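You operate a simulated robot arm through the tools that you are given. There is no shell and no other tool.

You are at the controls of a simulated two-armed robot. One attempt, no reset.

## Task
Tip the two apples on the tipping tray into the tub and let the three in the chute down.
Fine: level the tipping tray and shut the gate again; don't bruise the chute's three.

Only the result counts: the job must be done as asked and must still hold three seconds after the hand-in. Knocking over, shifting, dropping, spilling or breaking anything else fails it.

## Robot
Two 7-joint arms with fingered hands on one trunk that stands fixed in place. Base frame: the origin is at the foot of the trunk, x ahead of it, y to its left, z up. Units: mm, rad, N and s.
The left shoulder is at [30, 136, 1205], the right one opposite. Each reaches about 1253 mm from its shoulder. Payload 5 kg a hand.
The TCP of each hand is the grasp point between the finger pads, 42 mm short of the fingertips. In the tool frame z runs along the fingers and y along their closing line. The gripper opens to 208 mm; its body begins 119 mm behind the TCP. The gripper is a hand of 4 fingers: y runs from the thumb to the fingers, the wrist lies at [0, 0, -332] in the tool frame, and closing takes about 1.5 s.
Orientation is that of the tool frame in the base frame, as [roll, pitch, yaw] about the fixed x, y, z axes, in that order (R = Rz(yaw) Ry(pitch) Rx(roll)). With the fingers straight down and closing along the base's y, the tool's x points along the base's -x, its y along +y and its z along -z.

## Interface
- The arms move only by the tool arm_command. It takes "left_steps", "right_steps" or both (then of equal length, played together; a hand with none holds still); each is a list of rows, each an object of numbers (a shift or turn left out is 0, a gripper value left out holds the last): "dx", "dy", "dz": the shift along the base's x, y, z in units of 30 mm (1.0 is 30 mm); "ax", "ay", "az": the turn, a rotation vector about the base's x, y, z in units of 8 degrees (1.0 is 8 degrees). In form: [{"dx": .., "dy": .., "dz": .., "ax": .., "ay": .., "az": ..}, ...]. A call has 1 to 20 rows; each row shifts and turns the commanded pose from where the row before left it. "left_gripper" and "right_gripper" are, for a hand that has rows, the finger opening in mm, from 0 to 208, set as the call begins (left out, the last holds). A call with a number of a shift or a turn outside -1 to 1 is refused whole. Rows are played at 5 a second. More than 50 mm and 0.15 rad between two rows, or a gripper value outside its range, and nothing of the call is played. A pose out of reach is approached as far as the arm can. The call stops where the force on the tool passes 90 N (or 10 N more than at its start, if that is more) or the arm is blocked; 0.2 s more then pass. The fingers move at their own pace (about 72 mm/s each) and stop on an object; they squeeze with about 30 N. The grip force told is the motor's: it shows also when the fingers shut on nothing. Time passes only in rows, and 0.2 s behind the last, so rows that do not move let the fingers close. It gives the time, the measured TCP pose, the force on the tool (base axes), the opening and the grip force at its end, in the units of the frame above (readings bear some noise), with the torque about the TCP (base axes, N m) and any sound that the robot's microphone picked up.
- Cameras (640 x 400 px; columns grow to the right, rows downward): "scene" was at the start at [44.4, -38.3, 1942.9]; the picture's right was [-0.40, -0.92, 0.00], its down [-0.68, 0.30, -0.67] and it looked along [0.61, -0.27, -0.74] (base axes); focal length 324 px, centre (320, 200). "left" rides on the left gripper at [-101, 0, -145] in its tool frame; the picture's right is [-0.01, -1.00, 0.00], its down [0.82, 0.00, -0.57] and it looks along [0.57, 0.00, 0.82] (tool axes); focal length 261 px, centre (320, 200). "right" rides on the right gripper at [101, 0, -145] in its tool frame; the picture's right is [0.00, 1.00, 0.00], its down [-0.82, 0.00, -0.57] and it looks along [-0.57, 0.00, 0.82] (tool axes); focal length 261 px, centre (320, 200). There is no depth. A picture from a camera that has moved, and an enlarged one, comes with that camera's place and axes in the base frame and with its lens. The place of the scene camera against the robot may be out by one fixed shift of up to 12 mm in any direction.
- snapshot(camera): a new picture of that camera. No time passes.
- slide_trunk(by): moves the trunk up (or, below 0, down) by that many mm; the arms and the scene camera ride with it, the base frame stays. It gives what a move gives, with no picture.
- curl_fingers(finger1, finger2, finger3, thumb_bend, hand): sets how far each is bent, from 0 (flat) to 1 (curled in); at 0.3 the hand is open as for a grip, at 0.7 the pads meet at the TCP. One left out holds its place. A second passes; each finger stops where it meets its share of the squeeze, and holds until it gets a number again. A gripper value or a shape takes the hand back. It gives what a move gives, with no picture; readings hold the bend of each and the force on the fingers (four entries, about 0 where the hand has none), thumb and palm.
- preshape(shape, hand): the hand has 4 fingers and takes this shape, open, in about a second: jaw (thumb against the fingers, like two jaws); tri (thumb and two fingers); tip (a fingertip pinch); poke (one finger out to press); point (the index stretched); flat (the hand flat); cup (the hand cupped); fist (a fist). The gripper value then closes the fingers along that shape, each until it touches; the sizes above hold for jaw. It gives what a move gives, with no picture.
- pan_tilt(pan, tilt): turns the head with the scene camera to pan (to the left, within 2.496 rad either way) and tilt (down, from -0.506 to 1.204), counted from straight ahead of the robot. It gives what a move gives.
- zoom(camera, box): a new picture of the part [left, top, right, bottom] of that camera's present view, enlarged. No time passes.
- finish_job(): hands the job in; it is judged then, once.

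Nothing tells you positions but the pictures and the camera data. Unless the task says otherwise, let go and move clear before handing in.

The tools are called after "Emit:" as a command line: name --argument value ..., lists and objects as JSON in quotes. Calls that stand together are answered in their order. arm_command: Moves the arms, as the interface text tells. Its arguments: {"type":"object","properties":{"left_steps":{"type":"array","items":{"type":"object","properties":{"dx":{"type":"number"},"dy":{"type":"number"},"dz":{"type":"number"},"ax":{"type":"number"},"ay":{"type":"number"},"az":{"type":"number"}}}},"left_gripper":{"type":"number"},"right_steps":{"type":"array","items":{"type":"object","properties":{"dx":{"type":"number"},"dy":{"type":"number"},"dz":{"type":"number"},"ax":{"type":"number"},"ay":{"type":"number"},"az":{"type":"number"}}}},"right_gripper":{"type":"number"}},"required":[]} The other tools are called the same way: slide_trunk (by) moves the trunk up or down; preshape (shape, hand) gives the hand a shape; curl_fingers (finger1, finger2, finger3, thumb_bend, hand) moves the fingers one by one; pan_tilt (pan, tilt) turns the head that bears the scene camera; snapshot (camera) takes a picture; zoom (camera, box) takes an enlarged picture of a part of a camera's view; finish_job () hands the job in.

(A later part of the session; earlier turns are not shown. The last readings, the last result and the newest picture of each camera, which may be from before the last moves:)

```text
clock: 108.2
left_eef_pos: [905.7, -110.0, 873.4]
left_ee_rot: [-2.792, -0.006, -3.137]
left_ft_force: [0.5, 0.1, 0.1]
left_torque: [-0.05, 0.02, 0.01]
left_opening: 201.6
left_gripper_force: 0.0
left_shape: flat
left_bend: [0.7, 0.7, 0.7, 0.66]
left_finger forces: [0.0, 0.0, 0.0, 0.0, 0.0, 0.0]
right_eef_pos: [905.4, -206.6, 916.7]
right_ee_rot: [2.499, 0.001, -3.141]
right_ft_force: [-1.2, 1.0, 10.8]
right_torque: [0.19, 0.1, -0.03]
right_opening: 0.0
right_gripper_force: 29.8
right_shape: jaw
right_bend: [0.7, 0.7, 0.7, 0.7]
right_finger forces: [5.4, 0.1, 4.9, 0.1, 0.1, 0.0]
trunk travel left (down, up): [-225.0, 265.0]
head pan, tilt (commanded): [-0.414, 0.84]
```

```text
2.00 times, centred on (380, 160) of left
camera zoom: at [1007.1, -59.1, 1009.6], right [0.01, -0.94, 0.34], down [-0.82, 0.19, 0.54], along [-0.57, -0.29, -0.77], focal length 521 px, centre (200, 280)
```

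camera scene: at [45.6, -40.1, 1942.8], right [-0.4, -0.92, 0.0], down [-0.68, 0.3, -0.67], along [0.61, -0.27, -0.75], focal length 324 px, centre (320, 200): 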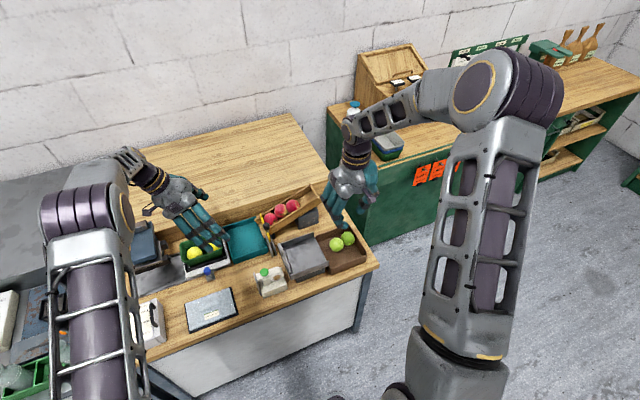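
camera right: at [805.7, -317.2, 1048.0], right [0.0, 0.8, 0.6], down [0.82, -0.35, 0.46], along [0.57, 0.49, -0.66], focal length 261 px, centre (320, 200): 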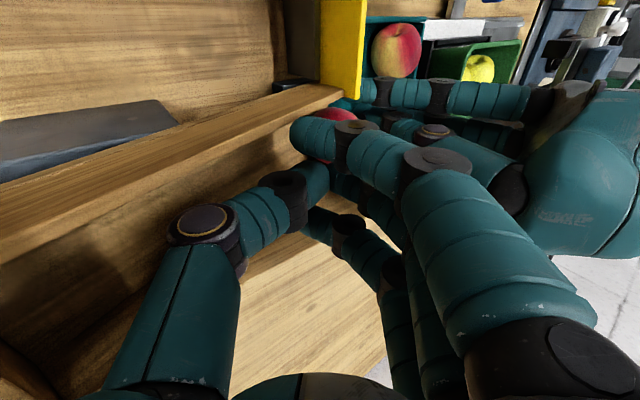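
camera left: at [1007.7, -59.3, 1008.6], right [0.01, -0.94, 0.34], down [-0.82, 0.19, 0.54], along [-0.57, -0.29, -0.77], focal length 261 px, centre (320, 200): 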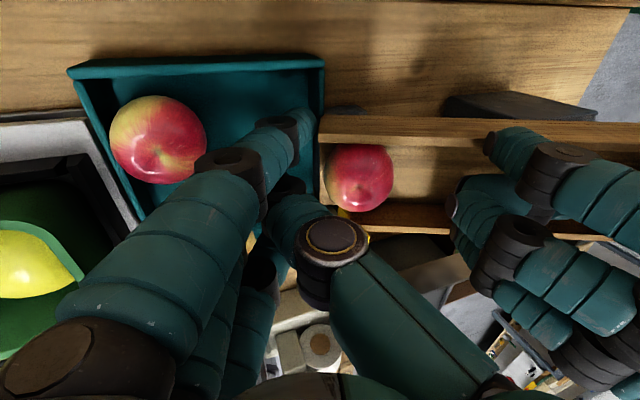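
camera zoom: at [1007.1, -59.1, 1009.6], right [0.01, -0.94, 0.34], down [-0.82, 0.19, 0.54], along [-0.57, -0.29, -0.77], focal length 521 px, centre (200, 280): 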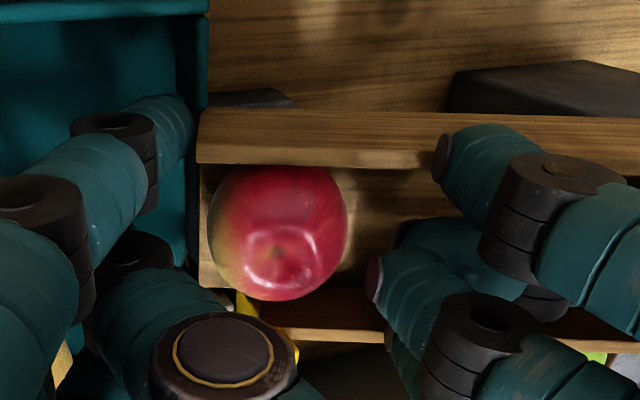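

Emit:
arm_command --right_steps '[{"dz": 0.17}, {"dy": 0.12}, {"dy": 0.12}, {"dy": 0.12}]'

Emit:
zoom --camera "left" --box '[240, 60, 520, 260]'

```text
clock: 109.2
left_eef_pos: [906.4, -109.9, 873.6]
left_ee_rot: [-2.792, -0.005, -3.137]
left_ft_force: [0.2, 0.3, 0.2]
left_torque: [-0.04, 0.02, 0.0]
left_opening: 201.5
left_gripper_force: 0.0
left_shape: flat
left_bend: [0.7, 0.7, 0.7, 0.66]
left_finger forces: [0.0, 0.0, 0.0, 0.0, 0.0, 0.1]
right_eef_pos: [906.4, -198.6, 920.3]
right_ee_rot: [2.499, 0.002, -3.141]
right_ft_force: [0.9, 0.4, -0.4]
right_torque: [0.0, -0.02, 0.02]
right_opening: 0.0
right_gripper_force: 29.9
right_shape: jaw
right_bend: [0.7, 0.7, 0.7, 0.7]
right_finger forces: [0.0, 0.0, 0.1, 0.1, 0.0, 0.0]
trunk travel left (down, up): [-225.0, 265.0]
head pan, tilt (commanded): [-0.414, 0.84]
```

```text
2.00 times, centred on (380, 160) of left
camera zoom: at [1007.5, -59.2, 1009.0], right [0.01, -0.94, 0.34], down [-0.82, 0.19, 0.54], along [-0.57, -0.29, -0.77], focal length 521 px, centre (200, 280)
```

zoom: 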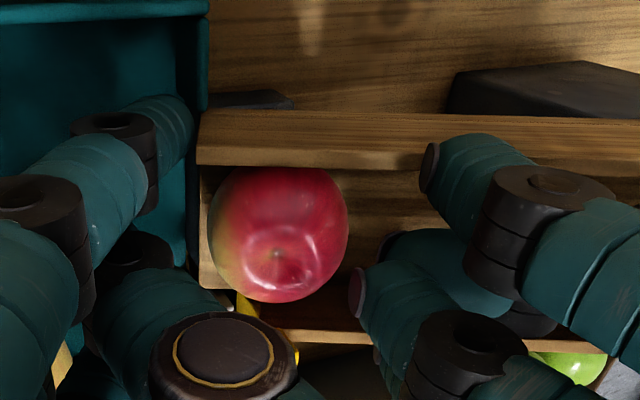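

Emit:
arm_command --right_steps '[{"dy": 0.1, "dz": -0.04}, {"dy": 0.1, "dz": -0.04}, {"dy": 0.1, "dz": -0.04}, {"dy": 0.1, "dz": -0.04}]'

Emit:
zoom --camera "left" --box '[240, 60, 520, 260]'

```text
clock: 110.2
left_eef_pos: [905.9, -111.5, 873.5]
left_ee_rot: [-2.793, -0.006, -3.137]
left_ft_force: [0.1, 0.0, 0.9]
left_torque: [-0.02, -0.02, 0.03]
left_opening: 201.6
left_gripper_force: 0.1
left_shape: flat
left_bend: [0.7, 0.7, 0.7, 0.66]
left_finger forces: [0.0, 0.0, 0.1, 0.0, 0.0, 0.0]
right_eef_pos: [906.5, -185.5, 915.6]
right_ee_rot: [2.498, 0.0, -3.141]
right_ft_force: [-0.4, 0.4, 0.6]
right_torque: [0.02, 0.01, 0.04]
right_opening: 0.0
right_gripper_force: 30.1
right_shape: jaw
right_bend: [0.7, 0.7, 0.7, 0.7]
right_finger forces: [0.1, 0.0, 0.1, 0.0, 0.1, 0.1]
trunk travel left (down, up): [-225.0, 265.0]
head pan, tilt (commanded): [-0.414, 0.84]
```

```text
2.00 times, centred on (380, 160) of left
camera zoom: at [1007.6, -59.3, 1008.9], right [0.01, -0.94, 0.34], down [-0.82, 0.19, 0.54], along [-0.57, -0.29, -0.77], focal length 521 px, centre (200, 280)
```

zoom: 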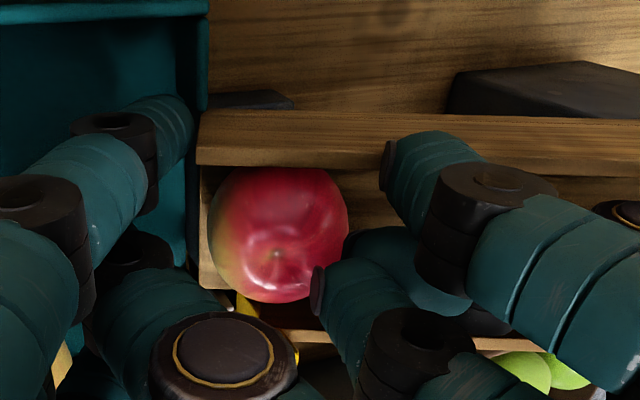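

Emit:
arm_command --right_steps '[{"dy": 0.08, "dz": -0.03}, {"dy": 0.08, "dz": -0.03}, {"dy": 0.08, "dz": -0.03}, {}]'

Emit:
zoom --camera "left" --box '[240, 60, 520, 260]'

```text
clock: 111.2
left_eef_pos: [905.8, -110.4, 874.7]
left_ee_rot: [-2.793, -0.004, -3.136]
left_ft_force: [0.6, -0.3, 0.4]
left_torque: [-0.02, -0.02, -0.03]
left_opening: 201.4
left_gripper_force: 0.0
left_shape: flat
left_bend: [0.7, 0.7, 0.7, 0.66]
left_finger forces: [0.0, 0.0, 0.1, 0.0, 0.0, 0.1]
right_eef_pos: [906.0, -178.0, 911.7]
right_ee_rot: [2.5, -0.001, 3.141]
right_ft_force: [0.0, 0.9, -0.1]
right_torque: [0.04, 0.0, -0.01]
right_opening: 0.0
right_gripper_force: 29.4
right_shape: jaw
right_bend: [0.7, 0.7, 0.7, 0.7]
right_finger forces: [0.0, 0.0, 0.1, 0.0, 0.0, 0.0]
trunk travel left (down, up): [-225.0, 265.0]
head pan, tilt (commanded): [-0.414, 0.84]
```

```text
2.00 times, centred on (380, 160) of left
camera zoom: at [1007.5, -59.4, 1008.9], right [0.01, -0.94, 0.34], down [-0.82, 0.19, 0.54], along [-0.57, -0.29, -0.77], focal length 521 px, centre (200, 280)
```

zoom: 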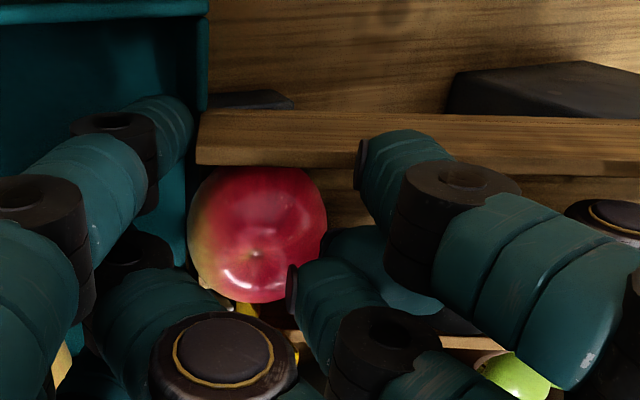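

Apple three is sliding forward under a light push of under 1 N. I'll continue in small steps until it meets the cradle.

Emit:
arm_command --right_steps '[{"dy": 0.08, "dz": -0.03}, {"dy": 0.08, "dz": -0.03}, {"dy": 0.08, "dz": -0.03}, {}]'

Emit:
zoom --camera "left" --box '[200, 60, 480, 260]'

```text
clock: 112.2
left_eef_pos: [905.6, -110.6, 873.2]
left_ee_rot: [-2.792, -0.006, -3.138]
left_ft_force: [0.3, 0.2, -0.2]
left_torque: [-0.06, -0.02, 0.0]
left_opening: 201.7
left_gripper_force: 0.1
left_shape: flat
left_bend: [0.7, 0.7, 0.7, 0.66]
left_finger forces: [0.0, 0.1, 0.0, 0.1, 0.0, 0.1]
right_eef_pos: [905.6, -170.3, 910.0]
right_ee_rot: [2.5, 0.001, -3.141]
right_ft_force: [0.7, -0.4, 0.8]
right_torque: [0.02, 0.01, -0.02]
right_opening: 0.2
right_gripper_force: 30.0
right_shape: jaw
right_bend: [0.7, 0.7, 0.7, 0.7]
right_finger forces: [0.0, 0.0, 0.1, 0.1, 0.1, 0.0]
trunk travel left (down, up): [-225.0, 265.0]
head pan, tilt (commanded): [-0.414, 0.84]
```

```text
2.00 times, centred on (340, 160) of left
camera zoom: at [1007.5, -59.3, 1008.9], right [0.01, -0.94, 0.34], down [-0.82, 0.19, 0.54], along [-0.57, -0.29, -0.77], focal length 521 px, centre (280, 280)
```

zoom: 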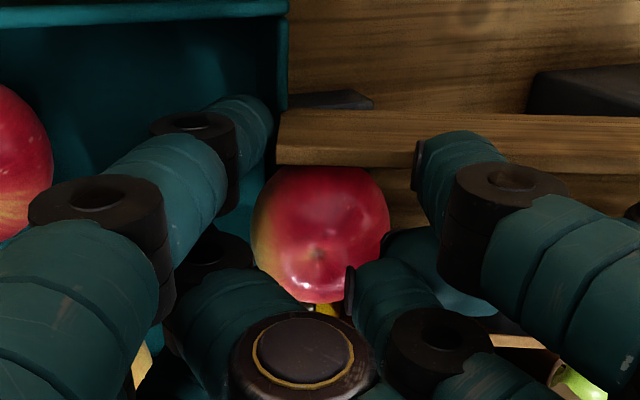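

Emit:
arm_command --right_steps '[{"ax": 0.4, "dy": -0.06, "dz": -0.05}, {"ax": 0.4, "dy": -0.06, "dz": -0.05}, {"dy": 0.08, "dz": -0.02}, {"dy": 0.08, "dz": -0.02}, {}]'

Emit:
zoom --camera "left" --box '[200, 60, 480, 260]'

Emit:
zoom --camera "scene" --box '[220, 140, 340, 230]'

```text
clock: 113.4
left_eef_pos: [904.9, -111.1, 873.7]
left_ee_rot: [-2.792, -0.004, -3.136]
left_ft_force: [0.2, 0.7, 0.1]
left_torque: [-0.03, -0.05, -0.01]
left_opening: 201.7
left_gripper_force: 0.1
left_shape: flat
left_bend: [0.7, 0.7, 0.7, 0.66]
left_finger forces: [0.0, 0.0, 0.0, 0.1, 0.0, 0.1]
right_eef_pos: [902.0, -168.6, 906.4]
right_ee_rot: [2.387, 0.002, 3.141]
right_ft_force: [1.2, -4.6, 5.9]
right_torque: [-0.04, 0.16, 0.13]
right_opening: 0.0
right_gripper_force: 30.1
right_shape: jaw
right_bend: [0.71, 0.7, 0.7, 0.7]
right_finger forces: [7.1, 0.0, 0.0, 0.0, 0.1, 0.0]
right hand out of reach, approached as far as the arm can: row 2
trunk travel left (down, up): [-225.0, 265.0]
head pan, tilt (commanded): [-0.414, 0.84]
```

```text
2.00 times, centred on (340, 160) of left
camera zoom: at [1007.4, -59.7, 1009.1], right [0.01, -0.94, 0.34], down [-0.82, 0.19, 0.54], along [-0.57, -0.29, -0.77], focal length 521 px, centre (280, 280)
```

zoom: 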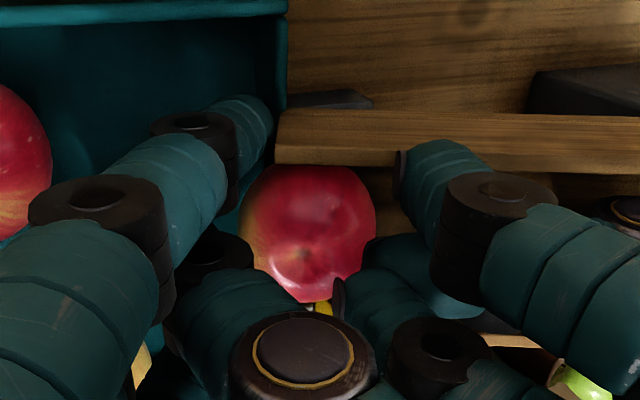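

```text
4.44 times, centred on (280, 185) of scene
camera zoom: at [44.2, -38.6, 1942.9], right [-0.4, -0.92, 0.0], down [-0.68, 0.3, -0.67], along [0.61, -0.27, -0.74], focal length 1438 px, centre (498, 267)
```

zoom: 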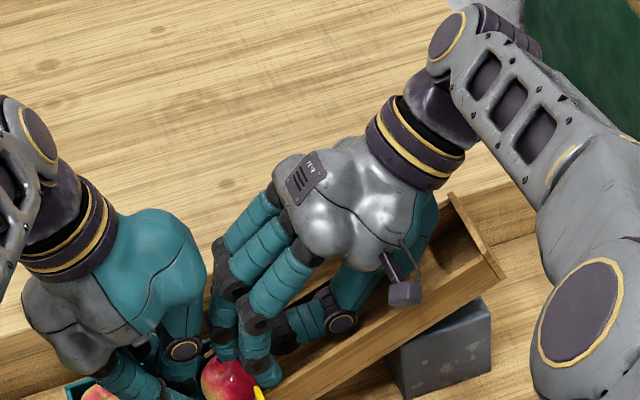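

Emit:
arm_command --right_steps '[{"dy": -0.3, "dz": 0.15}, {"dy": -0.2, "dz": 0.3, "ax": -0.4}]'

Emit:
curl_fingers --hand "right" --finger1 1.0 --finger3 1.0

Emit:
zoom --camera "left" --box '[200, 60, 520, 260]'

Emit:
snapshot --camera "right"

```text
clock: 114.0
left_eef_pos: [906.3, -111.0, 873.9]
left_ee_rot: [-2.793, -0.006, -3.139]
left_ft_force: [-0.1, -0.7, -0.3]
left_torque: [-0.01, -0.07, 0.05]
left_opening: 201.7
left_gripper_force: 0.1
left_shape: flat
left_bend: [0.7, 0.7, 0.7, 0.66]
left_finger forces: [0.0, 0.2, 0.0, 0.0, 0.1, 0.0]
right_eef_pos: [900.9, -183.1, 920.7]
right_ee_rot: [2.444, 0.001, -3.14]
right_ft_force: [-2.0, -0.4, -0.9]
right_torque: [0.01, -0.1, -0.1]
right_opening: 0.0
right_gripper_force: 29.6
right_shape: jaw
right_bend: [0.7, 0.7, 0.7, 0.7]
right_finger forces: [0.0, 0.0, 0.1, 0.1, 0.0, 0.0]
trunk travel left (down, up): [-225.0, 265.0]
head pan, tilt (commanded): [-0.414, 0.84]
```

```text
clock: 115.0
left_eef_pos: [906.3, -109.9, 873.1]
left_ee_rot: [-2.791, -0.005, -3.136]
left_ft_force: [0.8, 0.5, 0.2]
left_torque: [0.01, 0.01, -0.02]
left_opening: 201.4
left_gripper_force: 0.0
left_shape: flat
left_bend: [0.7, 0.7, 0.7, 0.66]
left_finger forces: [0.0, 0.1, 0.0, 0.0, 0.0, 0.0]
right_eef_pos: [902.4, -184.6, 920.1]
right_ee_rot: [2.445, 0.001, -3.141]
right_ft_force: [-0.4, 0.5, 0.5]
right_torque: [-0.01, -0.03, 0.02]
right_opening: 73.9
right_gripper_force: 0.0
right_shape: fingers
right_bend: [1.0, 0.7, 1.0, 0.7]
right_finger forces: [0.0, 0.0, 0.1, 0.0, 0.0, 0.0]
trunk travel left (down, up): [-225.0, 265.0]
head pan, tilt (commanded): [-0.414, 0.84]
```

```text
2.00 times, centred on (360, 160) of left
camera zoom: at [1007.6, -59.3, 1008.8], right [0.01, -0.94, 0.34], down [-0.82, 0.19, 0.54], along [-0.57, -0.29, -0.77], focal length 521 px, centre (240, 280)
```

zoom: 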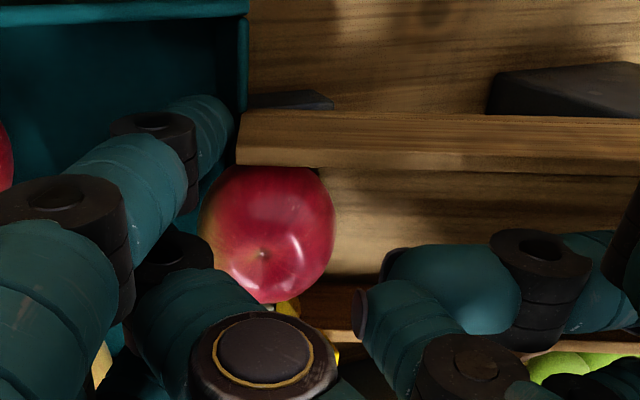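

```text
taken
camera right: at [802.0, -276.7, 1031.7], right [0.0, 0.77, 0.64], down [0.82, -0.37, 0.44], along [0.57, 0.53, -0.63], focal length 261 px, centre (320, 200)
```

right: 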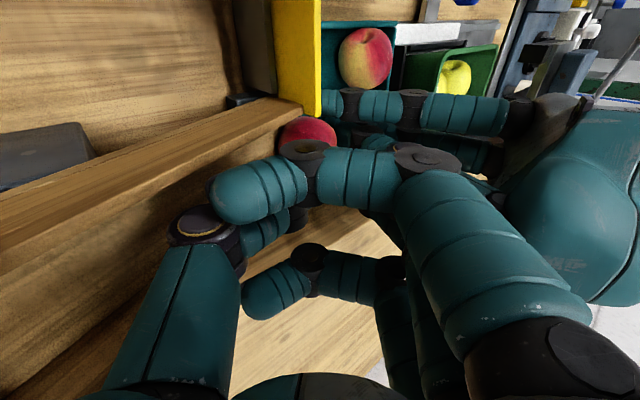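

Emit:
arm_command --right_steps '[{"dy": 0.13, "dz": -0.06, "dx": 0.05}, {"dy": 0.13, "dz": -0.06, "dx": 0.05}, {"dy": 0.13, "dz": -0.06, "dx": 0.05}, {"dy": 0.13, "dz": -0.06}, {}]'

Emit:
zoom --camera "left" --box '[200, 60, 520, 260]'

```text
clock: 116.2
left_eef_pos: [906.8, -110.5, 873.7]
left_ee_rot: [-2.793, -0.006, -3.137]
left_ft_force: [0.2, 0.3, -0.4]
left_torque: [-0.03, 0.0, 0.01]
left_opening: 201.6
left_gripper_force: 0.1
left_shape: flat
left_bend: [0.7, 0.7, 0.7, 0.66]
left_finger forces: [0.1, 0.0, 0.1, 0.0, 0.0, 0.0]
right_eef_pos: [908.0, -168.2, 911.8]
right_ee_rot: [2.445, 0.001, 3.141]
right_ft_force: [0.3, -0.8, -0.2]
right_torque: [-0.01, 0.01, -0.03]
right_opening: 73.6
right_gripper_force: 0.0
right_shape: fingers
right_bend: [1.0, 0.7, 1.0, 0.7]
right_finger forces: [0.0, 0.0, 0.1, 0.0, 0.0, 0.0]
trunk travel left (down, up): [-225.0, 265.0]
head pan, tilt (commanded): [-0.414, 0.84]
```

```text
2.00 times, centred on (360, 160) of left
camera zoom: at [1007.6, -59.3, 1008.9], right [0.01, -0.94, 0.34], down [-0.82, 0.19, 0.54], along [-0.57, -0.29, -0.77], focal length 521 px, centre (240, 280)
```

zoom: 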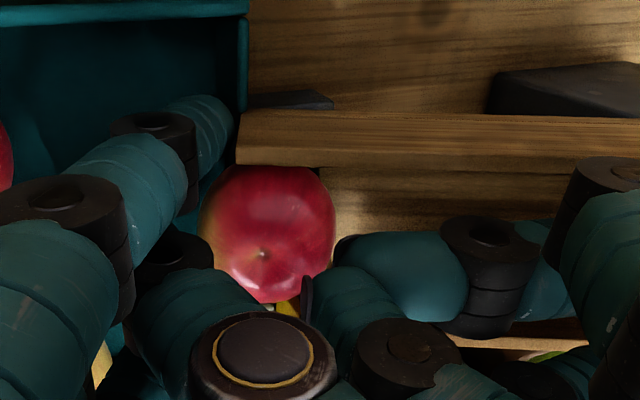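

Emit:
arm_command --right_steps '[{"dy": 0.08, "dz": -0.03}, {"dy": 0.08, "dz": -0.03}, {"dy": 0.08, "dz": -0.03}, {}]'

Emit:
zoom --camera "left" --box '[200, 60, 520, 260]'

```text
clock: 117.2
left_eef_pos: [906.2, -109.3, 873.3]
left_ee_rot: [-2.793, -0.005, -3.137]
left_ft_force: [-1.6, 14.5, 0.0]
left_torque: [-0.88, -0.03, 0.02]
left_opening: 201.6
left_gripper_force: 0.0
left_shape: flat
left_bend: [0.7, 0.7, 0.7, 0.68]
left_finger forces: [0.0, 0.1, 0.1, 0.0, 0.0, 0.1]
right_eef_pos: [906.3, -163.2, 910.1]
right_ee_rot: [2.445, -0.002, 3.141]
right_ft_force: [0.9, -13.7, 0.0]
right_torque: [0.33, 0.06, -0.09]
right_opening: 73.6
right_gripper_force: 0.2
right_shape: fingers
right_bend: [1.0, 0.7, 1.0, 0.7]
right_finger forces: [0.0, 0.0, 0.0, 0.0, 0.0, 0.0]
trunk travel left (down, up): [-225.0, 265.0]
head pan, tilt (commanded): [-0.414, 0.84]
```

```text
2.00 times, centred on (360, 160) of left
camera zoom: at [1007.7, -58.1, 1008.6], right [0.01, -0.94, 0.34], down [-0.82, 0.19, 0.54], along [-0.57, -0.29, -0.77], focal length 521 px, centre (240, 280)
```

zoom: 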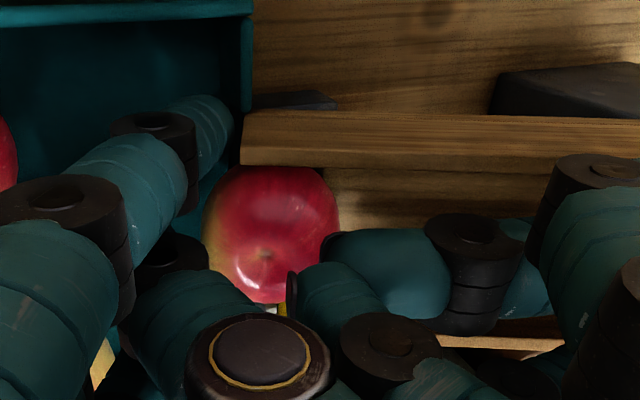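

The two hands are touching each other, not the apple. I'll back the right hand off, move the left cradle back about 10 mm for room, then continue the nudge.

Emit:
arm_command --right_steps '[{"dy": -0.2}, {"dy": -0.1}, {}, {}, {}]' --left_steps '[{}, {}, {"dy": 0.15}, {"dy": 0.2}, {}]'

Emit:
zoom --camera "left" --box '[200, 60, 520, 260]'

```text
clock: 118.4
left_eef_pos: [906.6, -99.9, 873.7]
left_ee_rot: [-2.792, -0.004, -3.137]
left_ft_force: [0.9, -0.5, 0.4]
left_torque: [0.0, -0.03, 0.0]
left_opening: 0.0
left_gripper_force: 0.1
left_shape: flat
left_bend: [0.7, 0.7, 0.7, 0.65]
left_finger forces: [0.1, 0.0, 0.0, 0.0, 0.1, 0.0]
right_eef_pos: [905.6, -170.6, 909.4]
right_ee_rot: [2.443, 0.001, 3.141]
right_ft_force: [0.6, 0.3, 0.2]
right_torque: [0.04, 0.0, -0.03]
right_opening: 73.6
right_gripper_force: 0.0
right_shape: fingers
right_bend: [1.0, 0.7, 1.0, 0.7]
right_finger forces: [0.0, 0.1, 0.0, 0.0, 0.0, 0.1]
trunk travel left (down, up): [-225.0, 265.0]
head pan, tilt (commanded): [-0.414, 0.84]
```

```text
2.00 times, centred on (360, 160) of left
camera zoom: at [1007.5, -49.1, 1009.2], right [0.01, -0.94, 0.34], down [-0.82, 0.19, 0.54], along [-0.57, -0.29, -0.77], focal length 521 px, centre (240, 280)
```

zoom: 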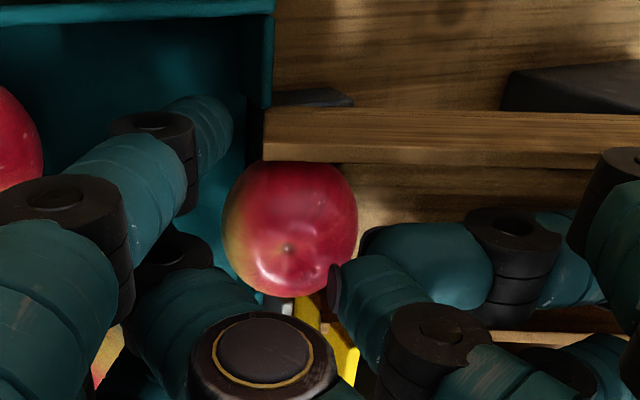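

Emit:
arm_command --right_steps '[{"dy": 0.08, "dz": -0.03}, {"dy": 0.08, "dz": -0.03}, {"dy": 0.08, "dz": -0.03}, {"dy": 0.08, "dz": -0.02}, {}]'

Emit:
zoom --camera "left" --box '[200, 60, 520, 260]'

```text
clock: 119.6
left_eef_pos: [905.2, -100.7, 873.1]
left_ee_rot: [-2.792, -0.005, -3.135]
left_ft_force: [-0.1, -0.3, 0.6]
left_torque: [-0.03, 0.01, -0.02]
left_opening: 0.0
left_gripper_force: 0.1
left_shape: flat
left_bend: [0.7, 0.7, 0.7, 0.66]
left_finger forces: [0.0, 0.1, 0.1, 0.0, 0.0, 0.0]
right_eef_pos: [906.7, -159.7, 907.5]
right_ee_rot: [2.443, 0.001, -3.14]
right_ft_force: [0.3, -0.6, 0.3]
right_torque: [0.02, 0.01, -0.03]
right_opening: 73.7
right_gripper_force: 0.1
right_shape: fingers
right_bend: [1.0, 0.7, 1.0, 0.7]
right_finger forces: [0.1, 0.0, 0.0, 0.0, 0.1, 0.0]
trunk travel left (down, up): [-225.0, 265.0]
head pan, tilt (commanded): [-0.414, 0.84]
```

```text
2.00 times, centred on (360, 160) of left
camera zoom: at [1007.5, -48.8, 1009.2], right [0.01, -0.94, 0.34], down [-0.82, 0.19, 0.54], along [-0.57, -0.29, -0.77], focal length 521 px, centre (240, 280)
```

zoom: 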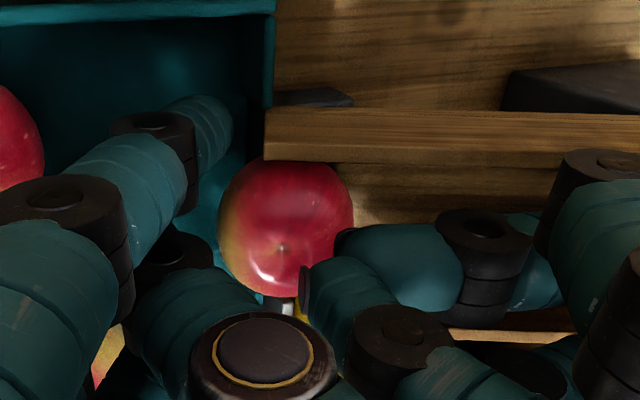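

Emit:
arm_command --right_steps '[{"dy": 0.07, "dz": -0.03}, {"dy": 0.07, "dz": -0.03}, {"dy": 0.07, "dz": -0.03}, {}]'

Emit:
zoom --camera "left" --box '[200, 60, 520, 260]'

```text
clock: 120.6
left_eef_pos: [905.5, -99.3, 874.4]
left_ee_rot: [-2.792, -0.004, -3.135]
left_ft_force: [-0.4, 2.6, 0.8]
left_torque: [-0.13, 0.02, 0.02]
left_opening: 0.2
left_gripper_force: 0.2
left_shape: flat
left_bend: [0.7, 0.7, 0.7, 0.66]
left_finger forces: [0.7, 0.1, 0.8, 0.1, 0.0, 0.0]
right_eef_pos: [906.3, -154.7, 904.1]
right_ee_rot: [2.445, 0.001, 3.141]
right_ft_force: [-0.2, -2.8, -1.0]
right_torque: [0.01, 0.0, 0.02]
right_opening: 73.5
right_gripper_force: 0.0
right_shape: fingers
right_bend: [1.0, 0.7, 1.0, 0.7]
right_finger forces: [0.0, 0.0, 0.0, 0.0, 0.0, 0.0]
trunk travel left (down, up): [-225.0, 265.0]
head pan, tilt (commanded): [-0.414, 0.84]
```

```text
2.00 times, centred on (360, 160) of left
camera zoom: at [1007.5, -48.4, 1009.2], right [0.01, -0.94, 0.34], down [-0.82, 0.19, 0.54], along [-0.57, -0.29, -0.77], focal length 521 px, centre (240, 280)
```

zoom: 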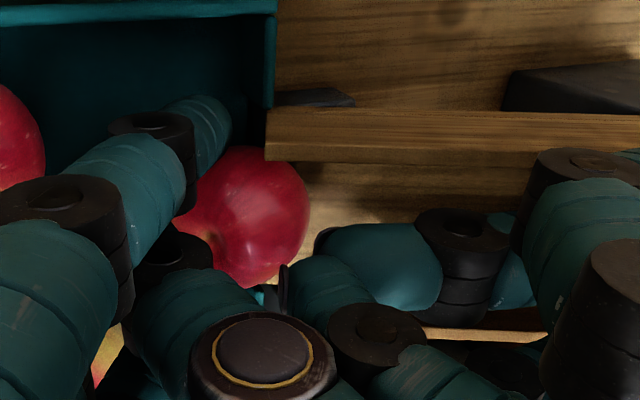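

Apple three tipped over and is now resting in the left cradle at under 1 N per finger. I'll withdraw the right hand upward and back, and then retreat the cradle slowly to let the apple down.

Emit:
arm_command --right_steps '[{"dy": -0.3, "dz": 0.1}, {"dy": -0.5, "dz": 0.4}, {"dy": -0.6, "dz": 0.6}, {"dy": -0.6, "dz": 0.8}, {"dy": -0.6, "dz": 0.8}]'

Emit:
zoom --camera "left" --box '[200, 60, 520, 260]'

```text
clock: 121.8
left_eef_pos: [906.5, -100.4, 873.1]
left_ee_rot: [-2.791, -0.006, -3.136]
left_ft_force: [-0.3, 1.5, -0.7]
left_torque: [0.05, -0.01, -0.01]
left_opening: 0.2
left_gripper_force: 0.1
left_shape: flat
left_bend: [0.7, 0.7, 0.7, 0.66]
left_finger forces: [0.9, 0.0, 0.8, 0.1, 0.1, 0.0]
right_eef_pos: [905.9, -230.9, 986.7]
right_ee_rot: [2.442, 0.001, -3.14]
right_ft_force: [-0.9, 0.9, -0.7]
right_torque: [0.0, -0.07, -0.04]
right_opening: 73.6
right_gripper_force: 0.1
right_shape: fingers
right_bend: [1.0, 0.7, 1.0, 0.7]
right_finger forces: [0.0, 0.0, 0.0, 0.1, 0.0, 0.1]
trunk travel left (down, up): [-225.0, 265.0]
head pan, tilt (commanded): [-0.414, 0.84]
```

```text
2.00 times, centred on (360, 160) of left
camera zoom: at [1007.2, -48.7, 1009.5], right [0.01, -0.94, 0.34], down [-0.82, 0.19, 0.54], along [-0.57, -0.29, -0.77], focal length 521 px, centre (240, 280)
```

zoom: 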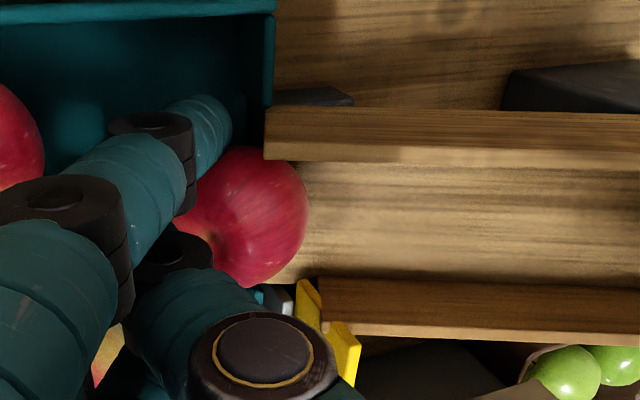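

Emit:
arm_command --left_steps '[{"dy": 0.05}, {"dy": 0.05}, {"dy": 0.05}, {"dy": 0.05}, {"dy": 0.05}, {"dy": 0.05}, {"dy": 0.05}, {"dy": 0.05}]'

Emit:
zoom --camera "left" --box '[100, 30, 460, 260]'

```text
clock: 123.6
left_eef_pos: [905.1, -88.7, 874.5]
left_ee_rot: [-2.792, -0.005, -3.137]
left_ft_force: [0.2, 0.1, -0.3]
left_torque: [-0.02, 0.02, 0.01]
left_opening: 0.2
left_gripper_force: 0.1
left_shape: flat
left_bend: [0.7, 0.7, 0.7, 0.66]
left_finger forces: [0.2, 0.0, 0.3, 0.1, 0.0, 0.0]
right_eef_pos: [905.8, -230.7, 984.8]
right_ee_rot: [2.443, 0.001, 3.141]
right_ft_force: [0.8, 0.3, 0.2]
right_torque: [0.01, 0.0, 0.0]
right_opening: 73.5
right_gripper_force: 0.1
right_shape: fingers
right_bend: [1.0, 0.7, 1.0, 0.7]
right_finger forces: [0.1, 0.0, 0.0, 0.0, 0.0, 0.0]
trunk travel left (down, up): [-225.0, 265.0]
head pan, tilt (commanded): [-0.414, 0.84]
```

```text
1.74 times, centred on (280, 145) of left
camera zoom: at [1007.4, -36.4, 1009.6], right [0.01, -0.94, 0.34], down [-0.82, 0.19, 0.54], along [-0.57, -0.29, -0.77], focal length 453 px, centre (390, 296)
```

zoom: 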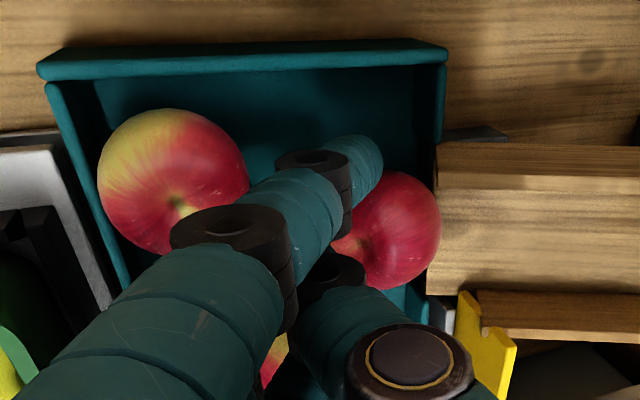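

Emit:
arm_command --left_steps '[{"dy": 0.05}, {"dy": 0.05}, {"dy": 0.05}, {"dy": 0.05}, {"dy": 0.05}, {"dy": 0.05}]'

Emit:
zoom --camera "left" --box '[100, 30, 460, 260]'

Emit:
snapshot --camera "right"

```text
clock: 125.0
left_eef_pos: [906.4, -79.4, 873.7]
left_ee_rot: [-2.795, -0.005, -3.137]
left_ft_force: [-1.0, -0.4, 0.7]
left_torque: [0.09, -0.04, 0.03]
left_opening: 0.1
left_gripper_force: 0.0
left_shape: flat
left_bend: [0.7, 0.7, 0.7, 0.66]
left_finger forces: [0.1, 0.0, 0.0, 0.1, 0.1, 0.0]
right_eef_pos: [906.1, -231.6, 984.2]
right_ee_rot: [2.444, 0.001, 3.141]
right_ft_force: [0.1, -0.3, -0.9]
right_torque: [0.03, 0.02, -0.01]
right_opening: 73.9
right_gripper_force: 0.0
right_shape: fingers
right_bend: [1.0, 0.7, 1.0, 0.7]
right_finger forces: [0.1, 0.0, 0.1, 0.0, 0.0, 0.0]
trunk travel left (down, up): [-225.0, 265.0]
head pan, tilt (commanded): [-0.414, 0.84]
```

```text
1.74 times, centred on (280, 145) of left
camera zoom: at [1008.2, -27.6, 1009.7], right [0.01, -0.94, 0.34], down [-0.82, 0.19, 0.54], along [-0.57, -0.29, -0.77], focal length 453 px, centre (390, 296)
```

zoom: 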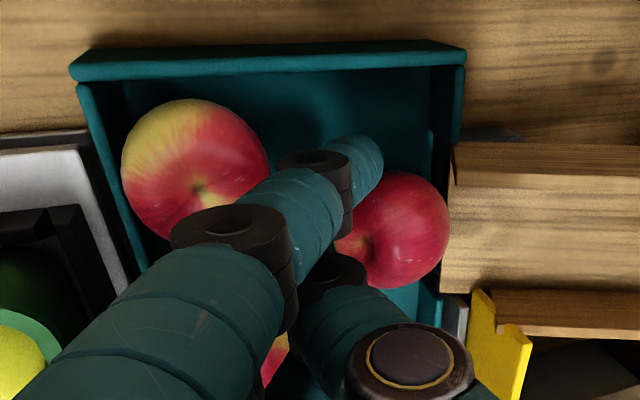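

```text
taken
camera right: at [804.9, -323.4, 1097.1], right [0.0, 0.77, 0.64], down [0.82, -0.37, 0.44], along [0.57, 0.53, -0.63], focal length 261 px, centre (320, 200)
```

right: 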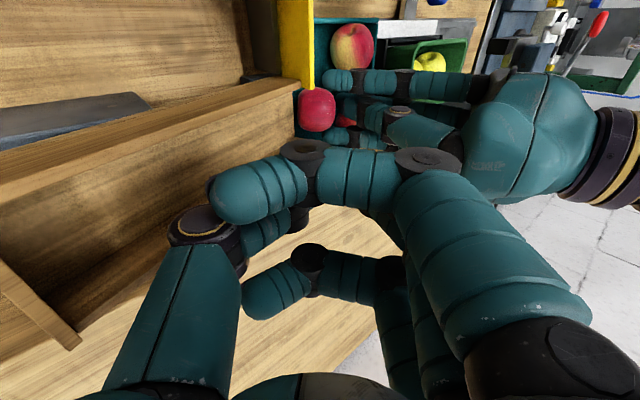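

All three red apples are now in the teal tub and the chute is empty. I'll lift the left hand straight up and take it well away.

Emit:
arm_command --left_steps '[{"dz": 0.3}, {"dz": 0.5}, {"dz": 0.8}, {"dz": 1.0}, {"dz": 1.0}, {"dz": 1.0}, {"dz": 0.8, "dy": 0.5}, {"dy": 0.9}, {"dy": 0.9}, {"dy": 0.9}, {"dy": 0.9}]'

Emit:
snapshot --camera "left"

Emit:
zoom --camera "scene" --box '[200, 150, 390, 290]'

```text
clock: 127.4
left_eef_pos: [908.6, 43.8, 1033.7]
left_ee_rot: [-2.791, -0.005, -3.136]
left_ft_force: [-0.2, 0.0, -0.4]
left_torque: [0.06, -0.02, 0.01]
left_opening: 0.0
left_gripper_force: 0.1
left_shape: flat
left_bend: [0.7, 0.7, 0.7, 0.66]
left_finger forces: [0.1, 0.1, 0.1, 0.0, 0.1, 0.0]
right_eef_pos: [905.4, -230.4, 986.1]
right_ee_rot: [2.445, 0.001, 3.141]
right_ft_force: [-0.3, 1.3, 0.2]
right_torque: [-0.12, 0.02, -0.02]
right_opening: 73.7
right_gripper_force: 0.1
right_shape: fingers
right_bend: [1.0, 0.7, 1.0, 0.7]
right_finger forces: [0.0, 0.1, 0.0, 0.1, 0.1, 0.0]
trunk travel left (down, up): [-225.0, 265.0]
head pan, tilt (commanded): [-0.414, 0.84]
```

```text
taken
camera left: at [1009.2, 94.6, 1170.2], right [0.01, -0.94, 0.34], down [-0.82, 0.19, 0.54], along [-0.57, -0.29, -0.77], focal length 261 px, centre (320, 200)
```

left: 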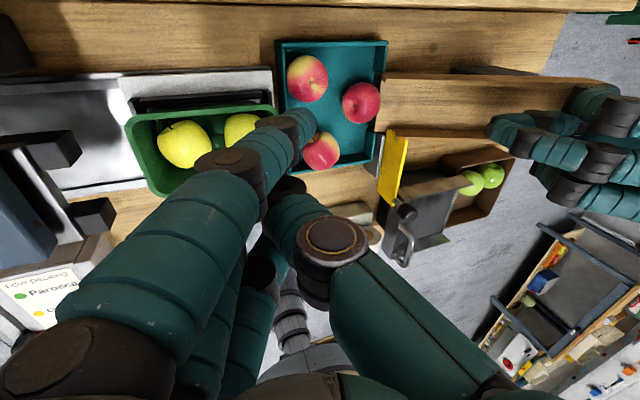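

```text
2.86 times, centred on (295, 220) of scene
camera zoom: at [44.3, -37.1, 1942.9], right [-0.4, -0.92, 0.0], down [-0.68, 0.3, -0.67], along [0.61, -0.27, -0.74], focal length 924 px, centre (391, 143)
```

zoom: 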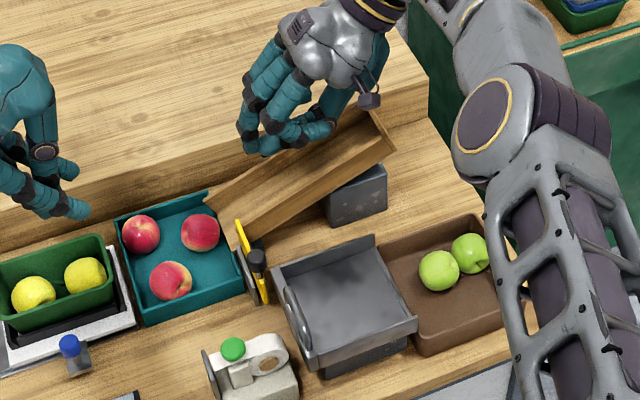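

All three red apples sit spread in the teal tub, the green ones are in the brown tub, and the tray is level. Now I'll bring the right hand back round to the knob to shut the gate.

Emit:
arm_command --right_steps '[{"dz": 0.9}, {"dz": 0.9}, {"ax": -0.6, "dz": 0.3}, {"ax": -0.65}, {"ax": -0.65}, {"ax": -0.65}, {"ax": -0.65}, {"ax": -0.65}, {"ax": -0.65}, {"ax": -0.5}]' --right_gripper 60

Emit:
arm_command --right_steps '[{"dx": -0.9, "dy": 0.3, "ay": -0.6}, {"dx": -0.9, "dy": 0.3, "ay": -0.6}, {"dx": -0.9, "dy": 0.3, "ay": -0.6}, {"dx": -0.9, "dy": 0.3, "ay": -0.6}, {"dx": -0.9, "dy": 0.3, "ay": -0.6}, {"dx": -0.9, "dy": 0.3, "ay": -0.6}, {"dx": -0.9, "dy": 0.3, "dz": -0.3, "ay": -0.7}, {"dx": -0.9, "dy": 0.3, "dz": -0.5, "ay": -0.7}, {"dx": -0.3, "dy": 0.2, "dz": -0.6}, {"dz": -0.6}]'

Emit:
snapshot --camera "right"

Emit:
zoom --camera "left" --box '[260, 20, 560, 270]'

```text
clock: 129.6
left_eef_pos: [907.8, 43.8, 1034.7]
left_ee_rot: [-2.79, -0.006, -3.136]
left_ft_force: [0.0, 0.4, 0.2]
left_torque: [-0.11, -0.05, 0.0]
left_opening: 0.0
left_gripper_force: 0.0
left_shape: flat
left_bend: [0.7, 0.7, 0.7, 0.66]
left_finger forces: [0.1, 0.1, 0.0, 0.0, 0.0, 0.0]
right_eef_pos: [905.6, -232.2, 1047.6]
right_ee_rot: [-3.14, 0.001, 3.14]
right_ft_force: [0.2, -0.7, 0.1]
right_torque: [0.0, -0.01, 0.0]
right_opening: 59.6
right_gripper_force: 0.1
right_shape: jaw
right_bend: [0.73, 0.73, 0.73, 0.7]
right_finger forces: [0.0, 0.0, 0.0, 0.0, 0.0, 0.1]
trunk travel left (down, up): [-225.0, 265.0]
head pan, tilt (commanded): [-0.414, 0.84]
```

```text
clock: 131.8
left_eef_pos: [908.8, 45.4, 1034.8]
left_ee_rot: [-2.791, -0.005, -3.135]
left_ft_force: [0.9, 0.5, -0.4]
left_torque: [-0.1, -0.02, 0.0]
left_opening: 0.0
left_gripper_force: 0.0
left_shape: flat
left_bend: [0.7, 0.7, 0.7, 0.66]
left_finger forces: [0.1, 0.0, 0.0, 0.0, 0.0, 0.0]
right_eef_pos: [681.8, -153.5, 987.5]
right_ee_rot: [-3.141, 0.699, -3.14]
right_ft_force: [0.5, 0.7, 0.7]
right_torque: [-0.03, 0.02, -0.01]
right_opening: 59.9
right_gripper_force: 0.0
right_shape: jaw
right_bend: [0.73, 0.73, 0.73, 0.7]
right_finger forces: [0.0, 0.1, 0.1, 0.0, 0.0, 0.0]
trunk travel left (down, up): [-225.0, 265.0]
head pan, tilt (commanded): [-0.414, 0.84]
```

```text
taken
camera right: at [512.3, -153.1, 1034.0], right [0.0, 1.0, 0.0], down [0.26, 0.0, 0.97], along [0.97, 0.0, -0.26], focal length 261 px, centre (320, 200)
```

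right: 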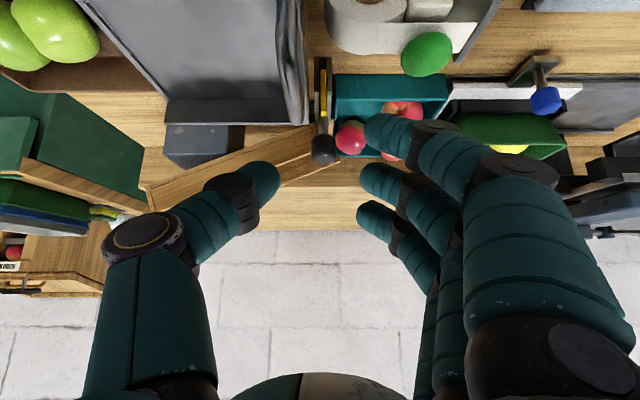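

```text
1.60 times, centred on (410, 145) of left
camera zoom: at [1009.4, 96.6, 1170.1], right [0.01, -0.94, 0.34], down [-0.82, 0.19, 0.54], along [-0.57, -0.29, -0.77], focal length 417 px, centre (176, 288)
```

zoom: 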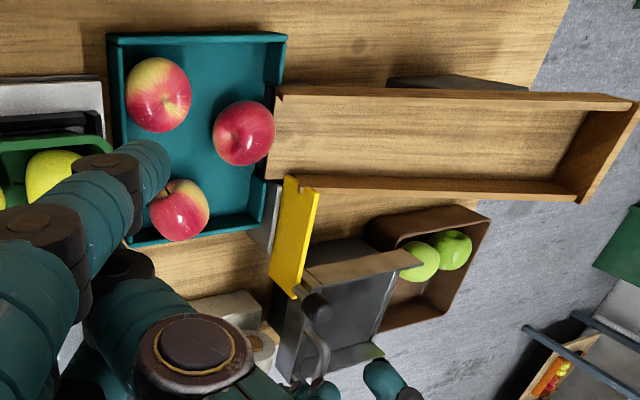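

Emit:
arm_command --right_steps '[{"dx": 0.5, "dy": 0.06, "dz": -0.25}, {"dx": 0.5, "dy": 0.06, "dz": -0.25}, {"dx": 0.43, "dz": -0.51}, {"dx": 0.43, "dz": -0.51}]' --right_gripper 48

Emit:
snapshot --camera "right"

```text
clock: 132.8
left_eef_pos: [907.9, 43.9, 1033.6]
left_ee_rot: [-2.793, -0.006, -3.135]
left_ft_force: [-0.1, 0.3, -0.2]
left_torque: [-0.04, 0.01, 0.02]
left_opening: 0.0
left_gripper_force: 0.0
left_shape: flat
left_bend: [0.7, 0.7, 0.7, 0.66]
left_finger forces: [0.0, 0.0, 0.1, 0.1, 0.0, 0.1]
right_eef_pos: [736.3, -150.3, 940.4]
right_ee_rot: [-3.142, 0.698, -3.141]
right_ft_force: [0.1, 0.4, -0.2]
right_torque: [-0.01, 0.05, -0.05]
right_opening: 48.6
right_gripper_force: 0.2
right_shape: jaw
right_bend: [0.73, 0.73, 0.73, 0.7]
right_finger forces: [0.0, 0.0, 0.1, 0.1, 0.0, 0.0]
trunk travel left (down, up): [-225.0, 265.0]
head pan, tilt (commanded): [-0.414, 0.84]
```

```text
taken
camera right: at [566.7, -149.9, 987.7], right [0.0, 1.0, 0.0], down [0.26, 0.0, 0.97], along [0.97, 0.0, -0.26], focal length 261 px, centre (320, 200)
```

right: 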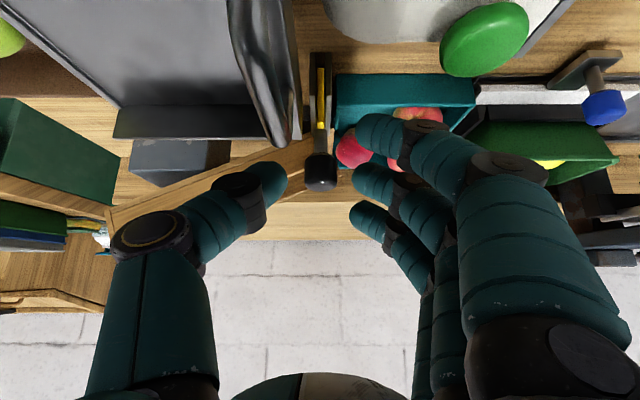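

Emit:
arm_command --right_steps '[{"dx": 0.25, "dz": -0.25}, {"dx": 0.25, "dz": -0.23}, {}]'

Emit:
arm_command --right_steps '[{}, {}, {}, {}, {}, {}, {}]' --right_gripper 0

Emit:
zoom --camera "right" --box '[220, 20, 440, 230]'

```text
clock: 133.6
left_eef_pos: [909.1, 44.1, 1034.1]
left_ee_rot: [-2.793, -0.006, -3.136]
left_ft_force: [-0.7, 1.0, 0.3]
left_torque: [0.0, 0.0, 0.0]
left_opening: 0.0
left_gripper_force: 0.2
left_shape: flat
left_bend: [0.7, 0.7, 0.7, 0.66]
left_finger forces: [0.0, 0.0, 0.0, 0.1, 0.1, 0.0]
right_eef_pos: [751.9, -150.5, 926.8]
right_ee_rot: [3.141, 0.697, 3.14]
right_ft_force: [-0.3, 0.5, -0.9]
right_torque: [0.0, 0.01, -0.02]
right_opening: 48.7
right_gripper_force: 0.0
right_shape: jaw
right_bend: [0.73, 0.73, 0.73, 0.7]
right_finger forces: [0.1, 0.0, 0.0, 0.0, 0.0, 0.0]
trunk travel left (down, up): [-225.0, 265.0]
head pan, tilt (commanded): [-0.414, 0.84]
```

```text
clock: 135.2
left_eef_pos: [908.1, 43.6, 1034.6]
left_ee_rot: [-2.793, -0.005, -3.136]
left_ft_force: [-0.2, 0.3, 0.3]
left_torque: [-0.03, -0.01, -0.01]
left_opening: 0.0
left_gripper_force: 0.0
left_shape: flat
left_bend: [0.7, 0.7, 0.7, 0.66]
left_finger forces: [0.1, 0.0, 0.0, 0.1, 0.0, 0.0]
right_eef_pos: [753.0, -151.0, 926.5]
right_ee_rot: [3.14, 0.698, -3.141]
right_ft_force: [4.1, -5.6, -2.2]
right_torque: [0.24, 0.02, -0.21]
right_opening: 7.2
right_gripper_force: 30.3
right_shape: jaw
right_bend: [0.7, 0.71, 0.7, 0.7]
right_finger forces: [10.5, 8.8, 0.0, 0.0, 24.6, 0.0]
trunk travel left (down, up): [-225.0, 265.0]
head pan, tilt (commanded): [-0.414, 0.84]
```

```text
1.90 times, centred on (330, 125) of right
camera zoom: at [582.3, -150.2, 973.2], right [0.0, 1.0, 0.0], down [0.26, 0.0, 0.97], along [0.97, 0.0, -0.26], focal length 496 px, centre (301, 343)
```

zoom: 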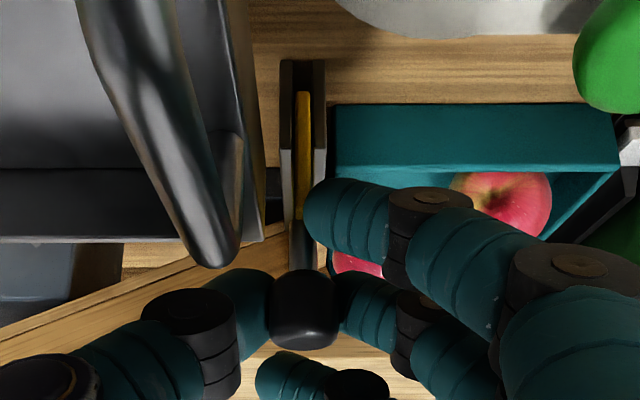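

The knob is held again and nothing is in the gate's path. I'll push it forward to shut.

Emit:
arm_command --right_steps '[{"dx": 0.2}, {"dx": 0.2}, {"dx": 0.2}, {"dx": 0.2}, {"dx": 0.2}, {"dx": 0.2}, {"dx": 0.2}, {"dx": 0.2}, {"dx": 0.2}, {"dx": 0.2}]'

Emit:
zoom --camera "left" --box '[260, 20, 560, 270]'

```text
clock: 137.4
left_eef_pos: [907.6, 43.4, 1033.5]
left_ee_rot: [-2.793, -0.005, -3.136]
left_ft_force: [0.3, 1.0, -0.6]
left_torque: [-0.03, -0.02, 0.0]
left_opening: 0.0
left_gripper_force: 0.1
left_shape: flat
left_bend: [0.7, 0.7, 0.7, 0.66]
left_finger forces: [0.0, 0.0, 0.0, 0.0, 0.0, 0.0]
right_eef_pos: [813.7, -150.6, 926.2]
right_ee_rot: [-3.141, 0.698, -3.14]
right_ft_force: [-0.6, -1.8, -6.6]
right_torque: [0.35, 0.17, -0.19]
right_opening: 7.0
right_gripper_force: 30.3
right_shape: jaw
right_bend: [0.7, 0.71, 0.7, 0.7]
right_finger forces: [11.2, 8.9, 0.0, 0.0, 21.7, 0.0]
trunk travel left (down, up): [-225.0, 265.0]
head pan, tilt (commanded): [-0.414, 0.84]
```

```text
1.60 times, centred on (410, 145) of left
camera zoom: at [1009.8, 94.6, 1169.9], right [0.01, -0.94, 0.34], down [-0.82, 0.19, 0.54], along [-0.57, -0.29, -0.77], focal length 417 px, centre (176, 288)
```

zoom: 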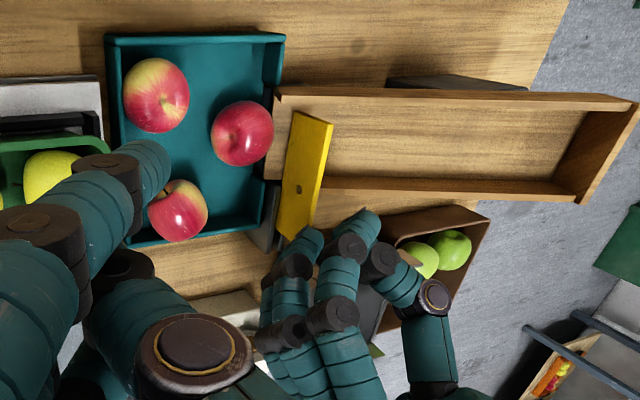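

Emit:
arm_command --right_steps '[{"dx": 0.12}, {"dx": 0.12}, {"dx": 0.08}, {}]'

Emit:
zoom --camera "left" --box '[360, 40, 480, 170]'

```text
clock: 138.4
left_eef_pos: [908.4, 42.5, 1034.0]
left_ee_rot: [-2.792, -0.006, -3.135]
left_ft_force: [0.5, -0.2, -0.2]
left_torque: [-0.02, 0.01, 0.0]
left_opening: 0.3
left_gripper_force: 0.1
left_shape: flat
left_bend: [0.7, 0.7, 0.7, 0.66]
left_finger forces: [0.0, 0.1, 0.0, 0.1, 0.0, 0.0]
right_eef_pos: [822.9, -150.4, 927.4]
right_ee_rot: [3.141, 0.697, 3.141]
right_ft_force: [-0.7, -0.4, -4.4]
right_torque: [0.41, 0.15, -0.18]
right_opening: 6.9
right_gripper_force: 29.6
right_shape: jaw
right_bend: [0.7, 0.71, 0.7, 0.7]
right_finger forces: [12.4, 9.3, 0.0, 0.0, 21.9, 0.0]
trunk travel left (down, up): [-225.0, 265.0]
head pan, tilt (commanded): [-0.414, 0.84]
```

```text
3.08 times, centred on (420, 105) of left
camera zoom: at [1009.7, 94.7, 1170.0], right [0.01, -0.94, 0.34], down [-0.82, 0.19, 0.54], along [-0.57, -0.29, -0.77], focal length 802 px, centre (12, 492)
```

zoom: 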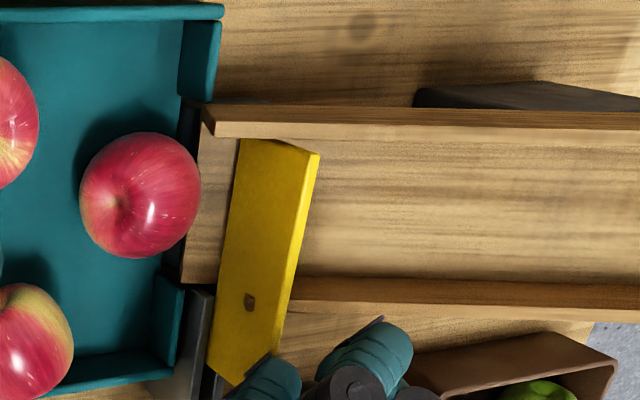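

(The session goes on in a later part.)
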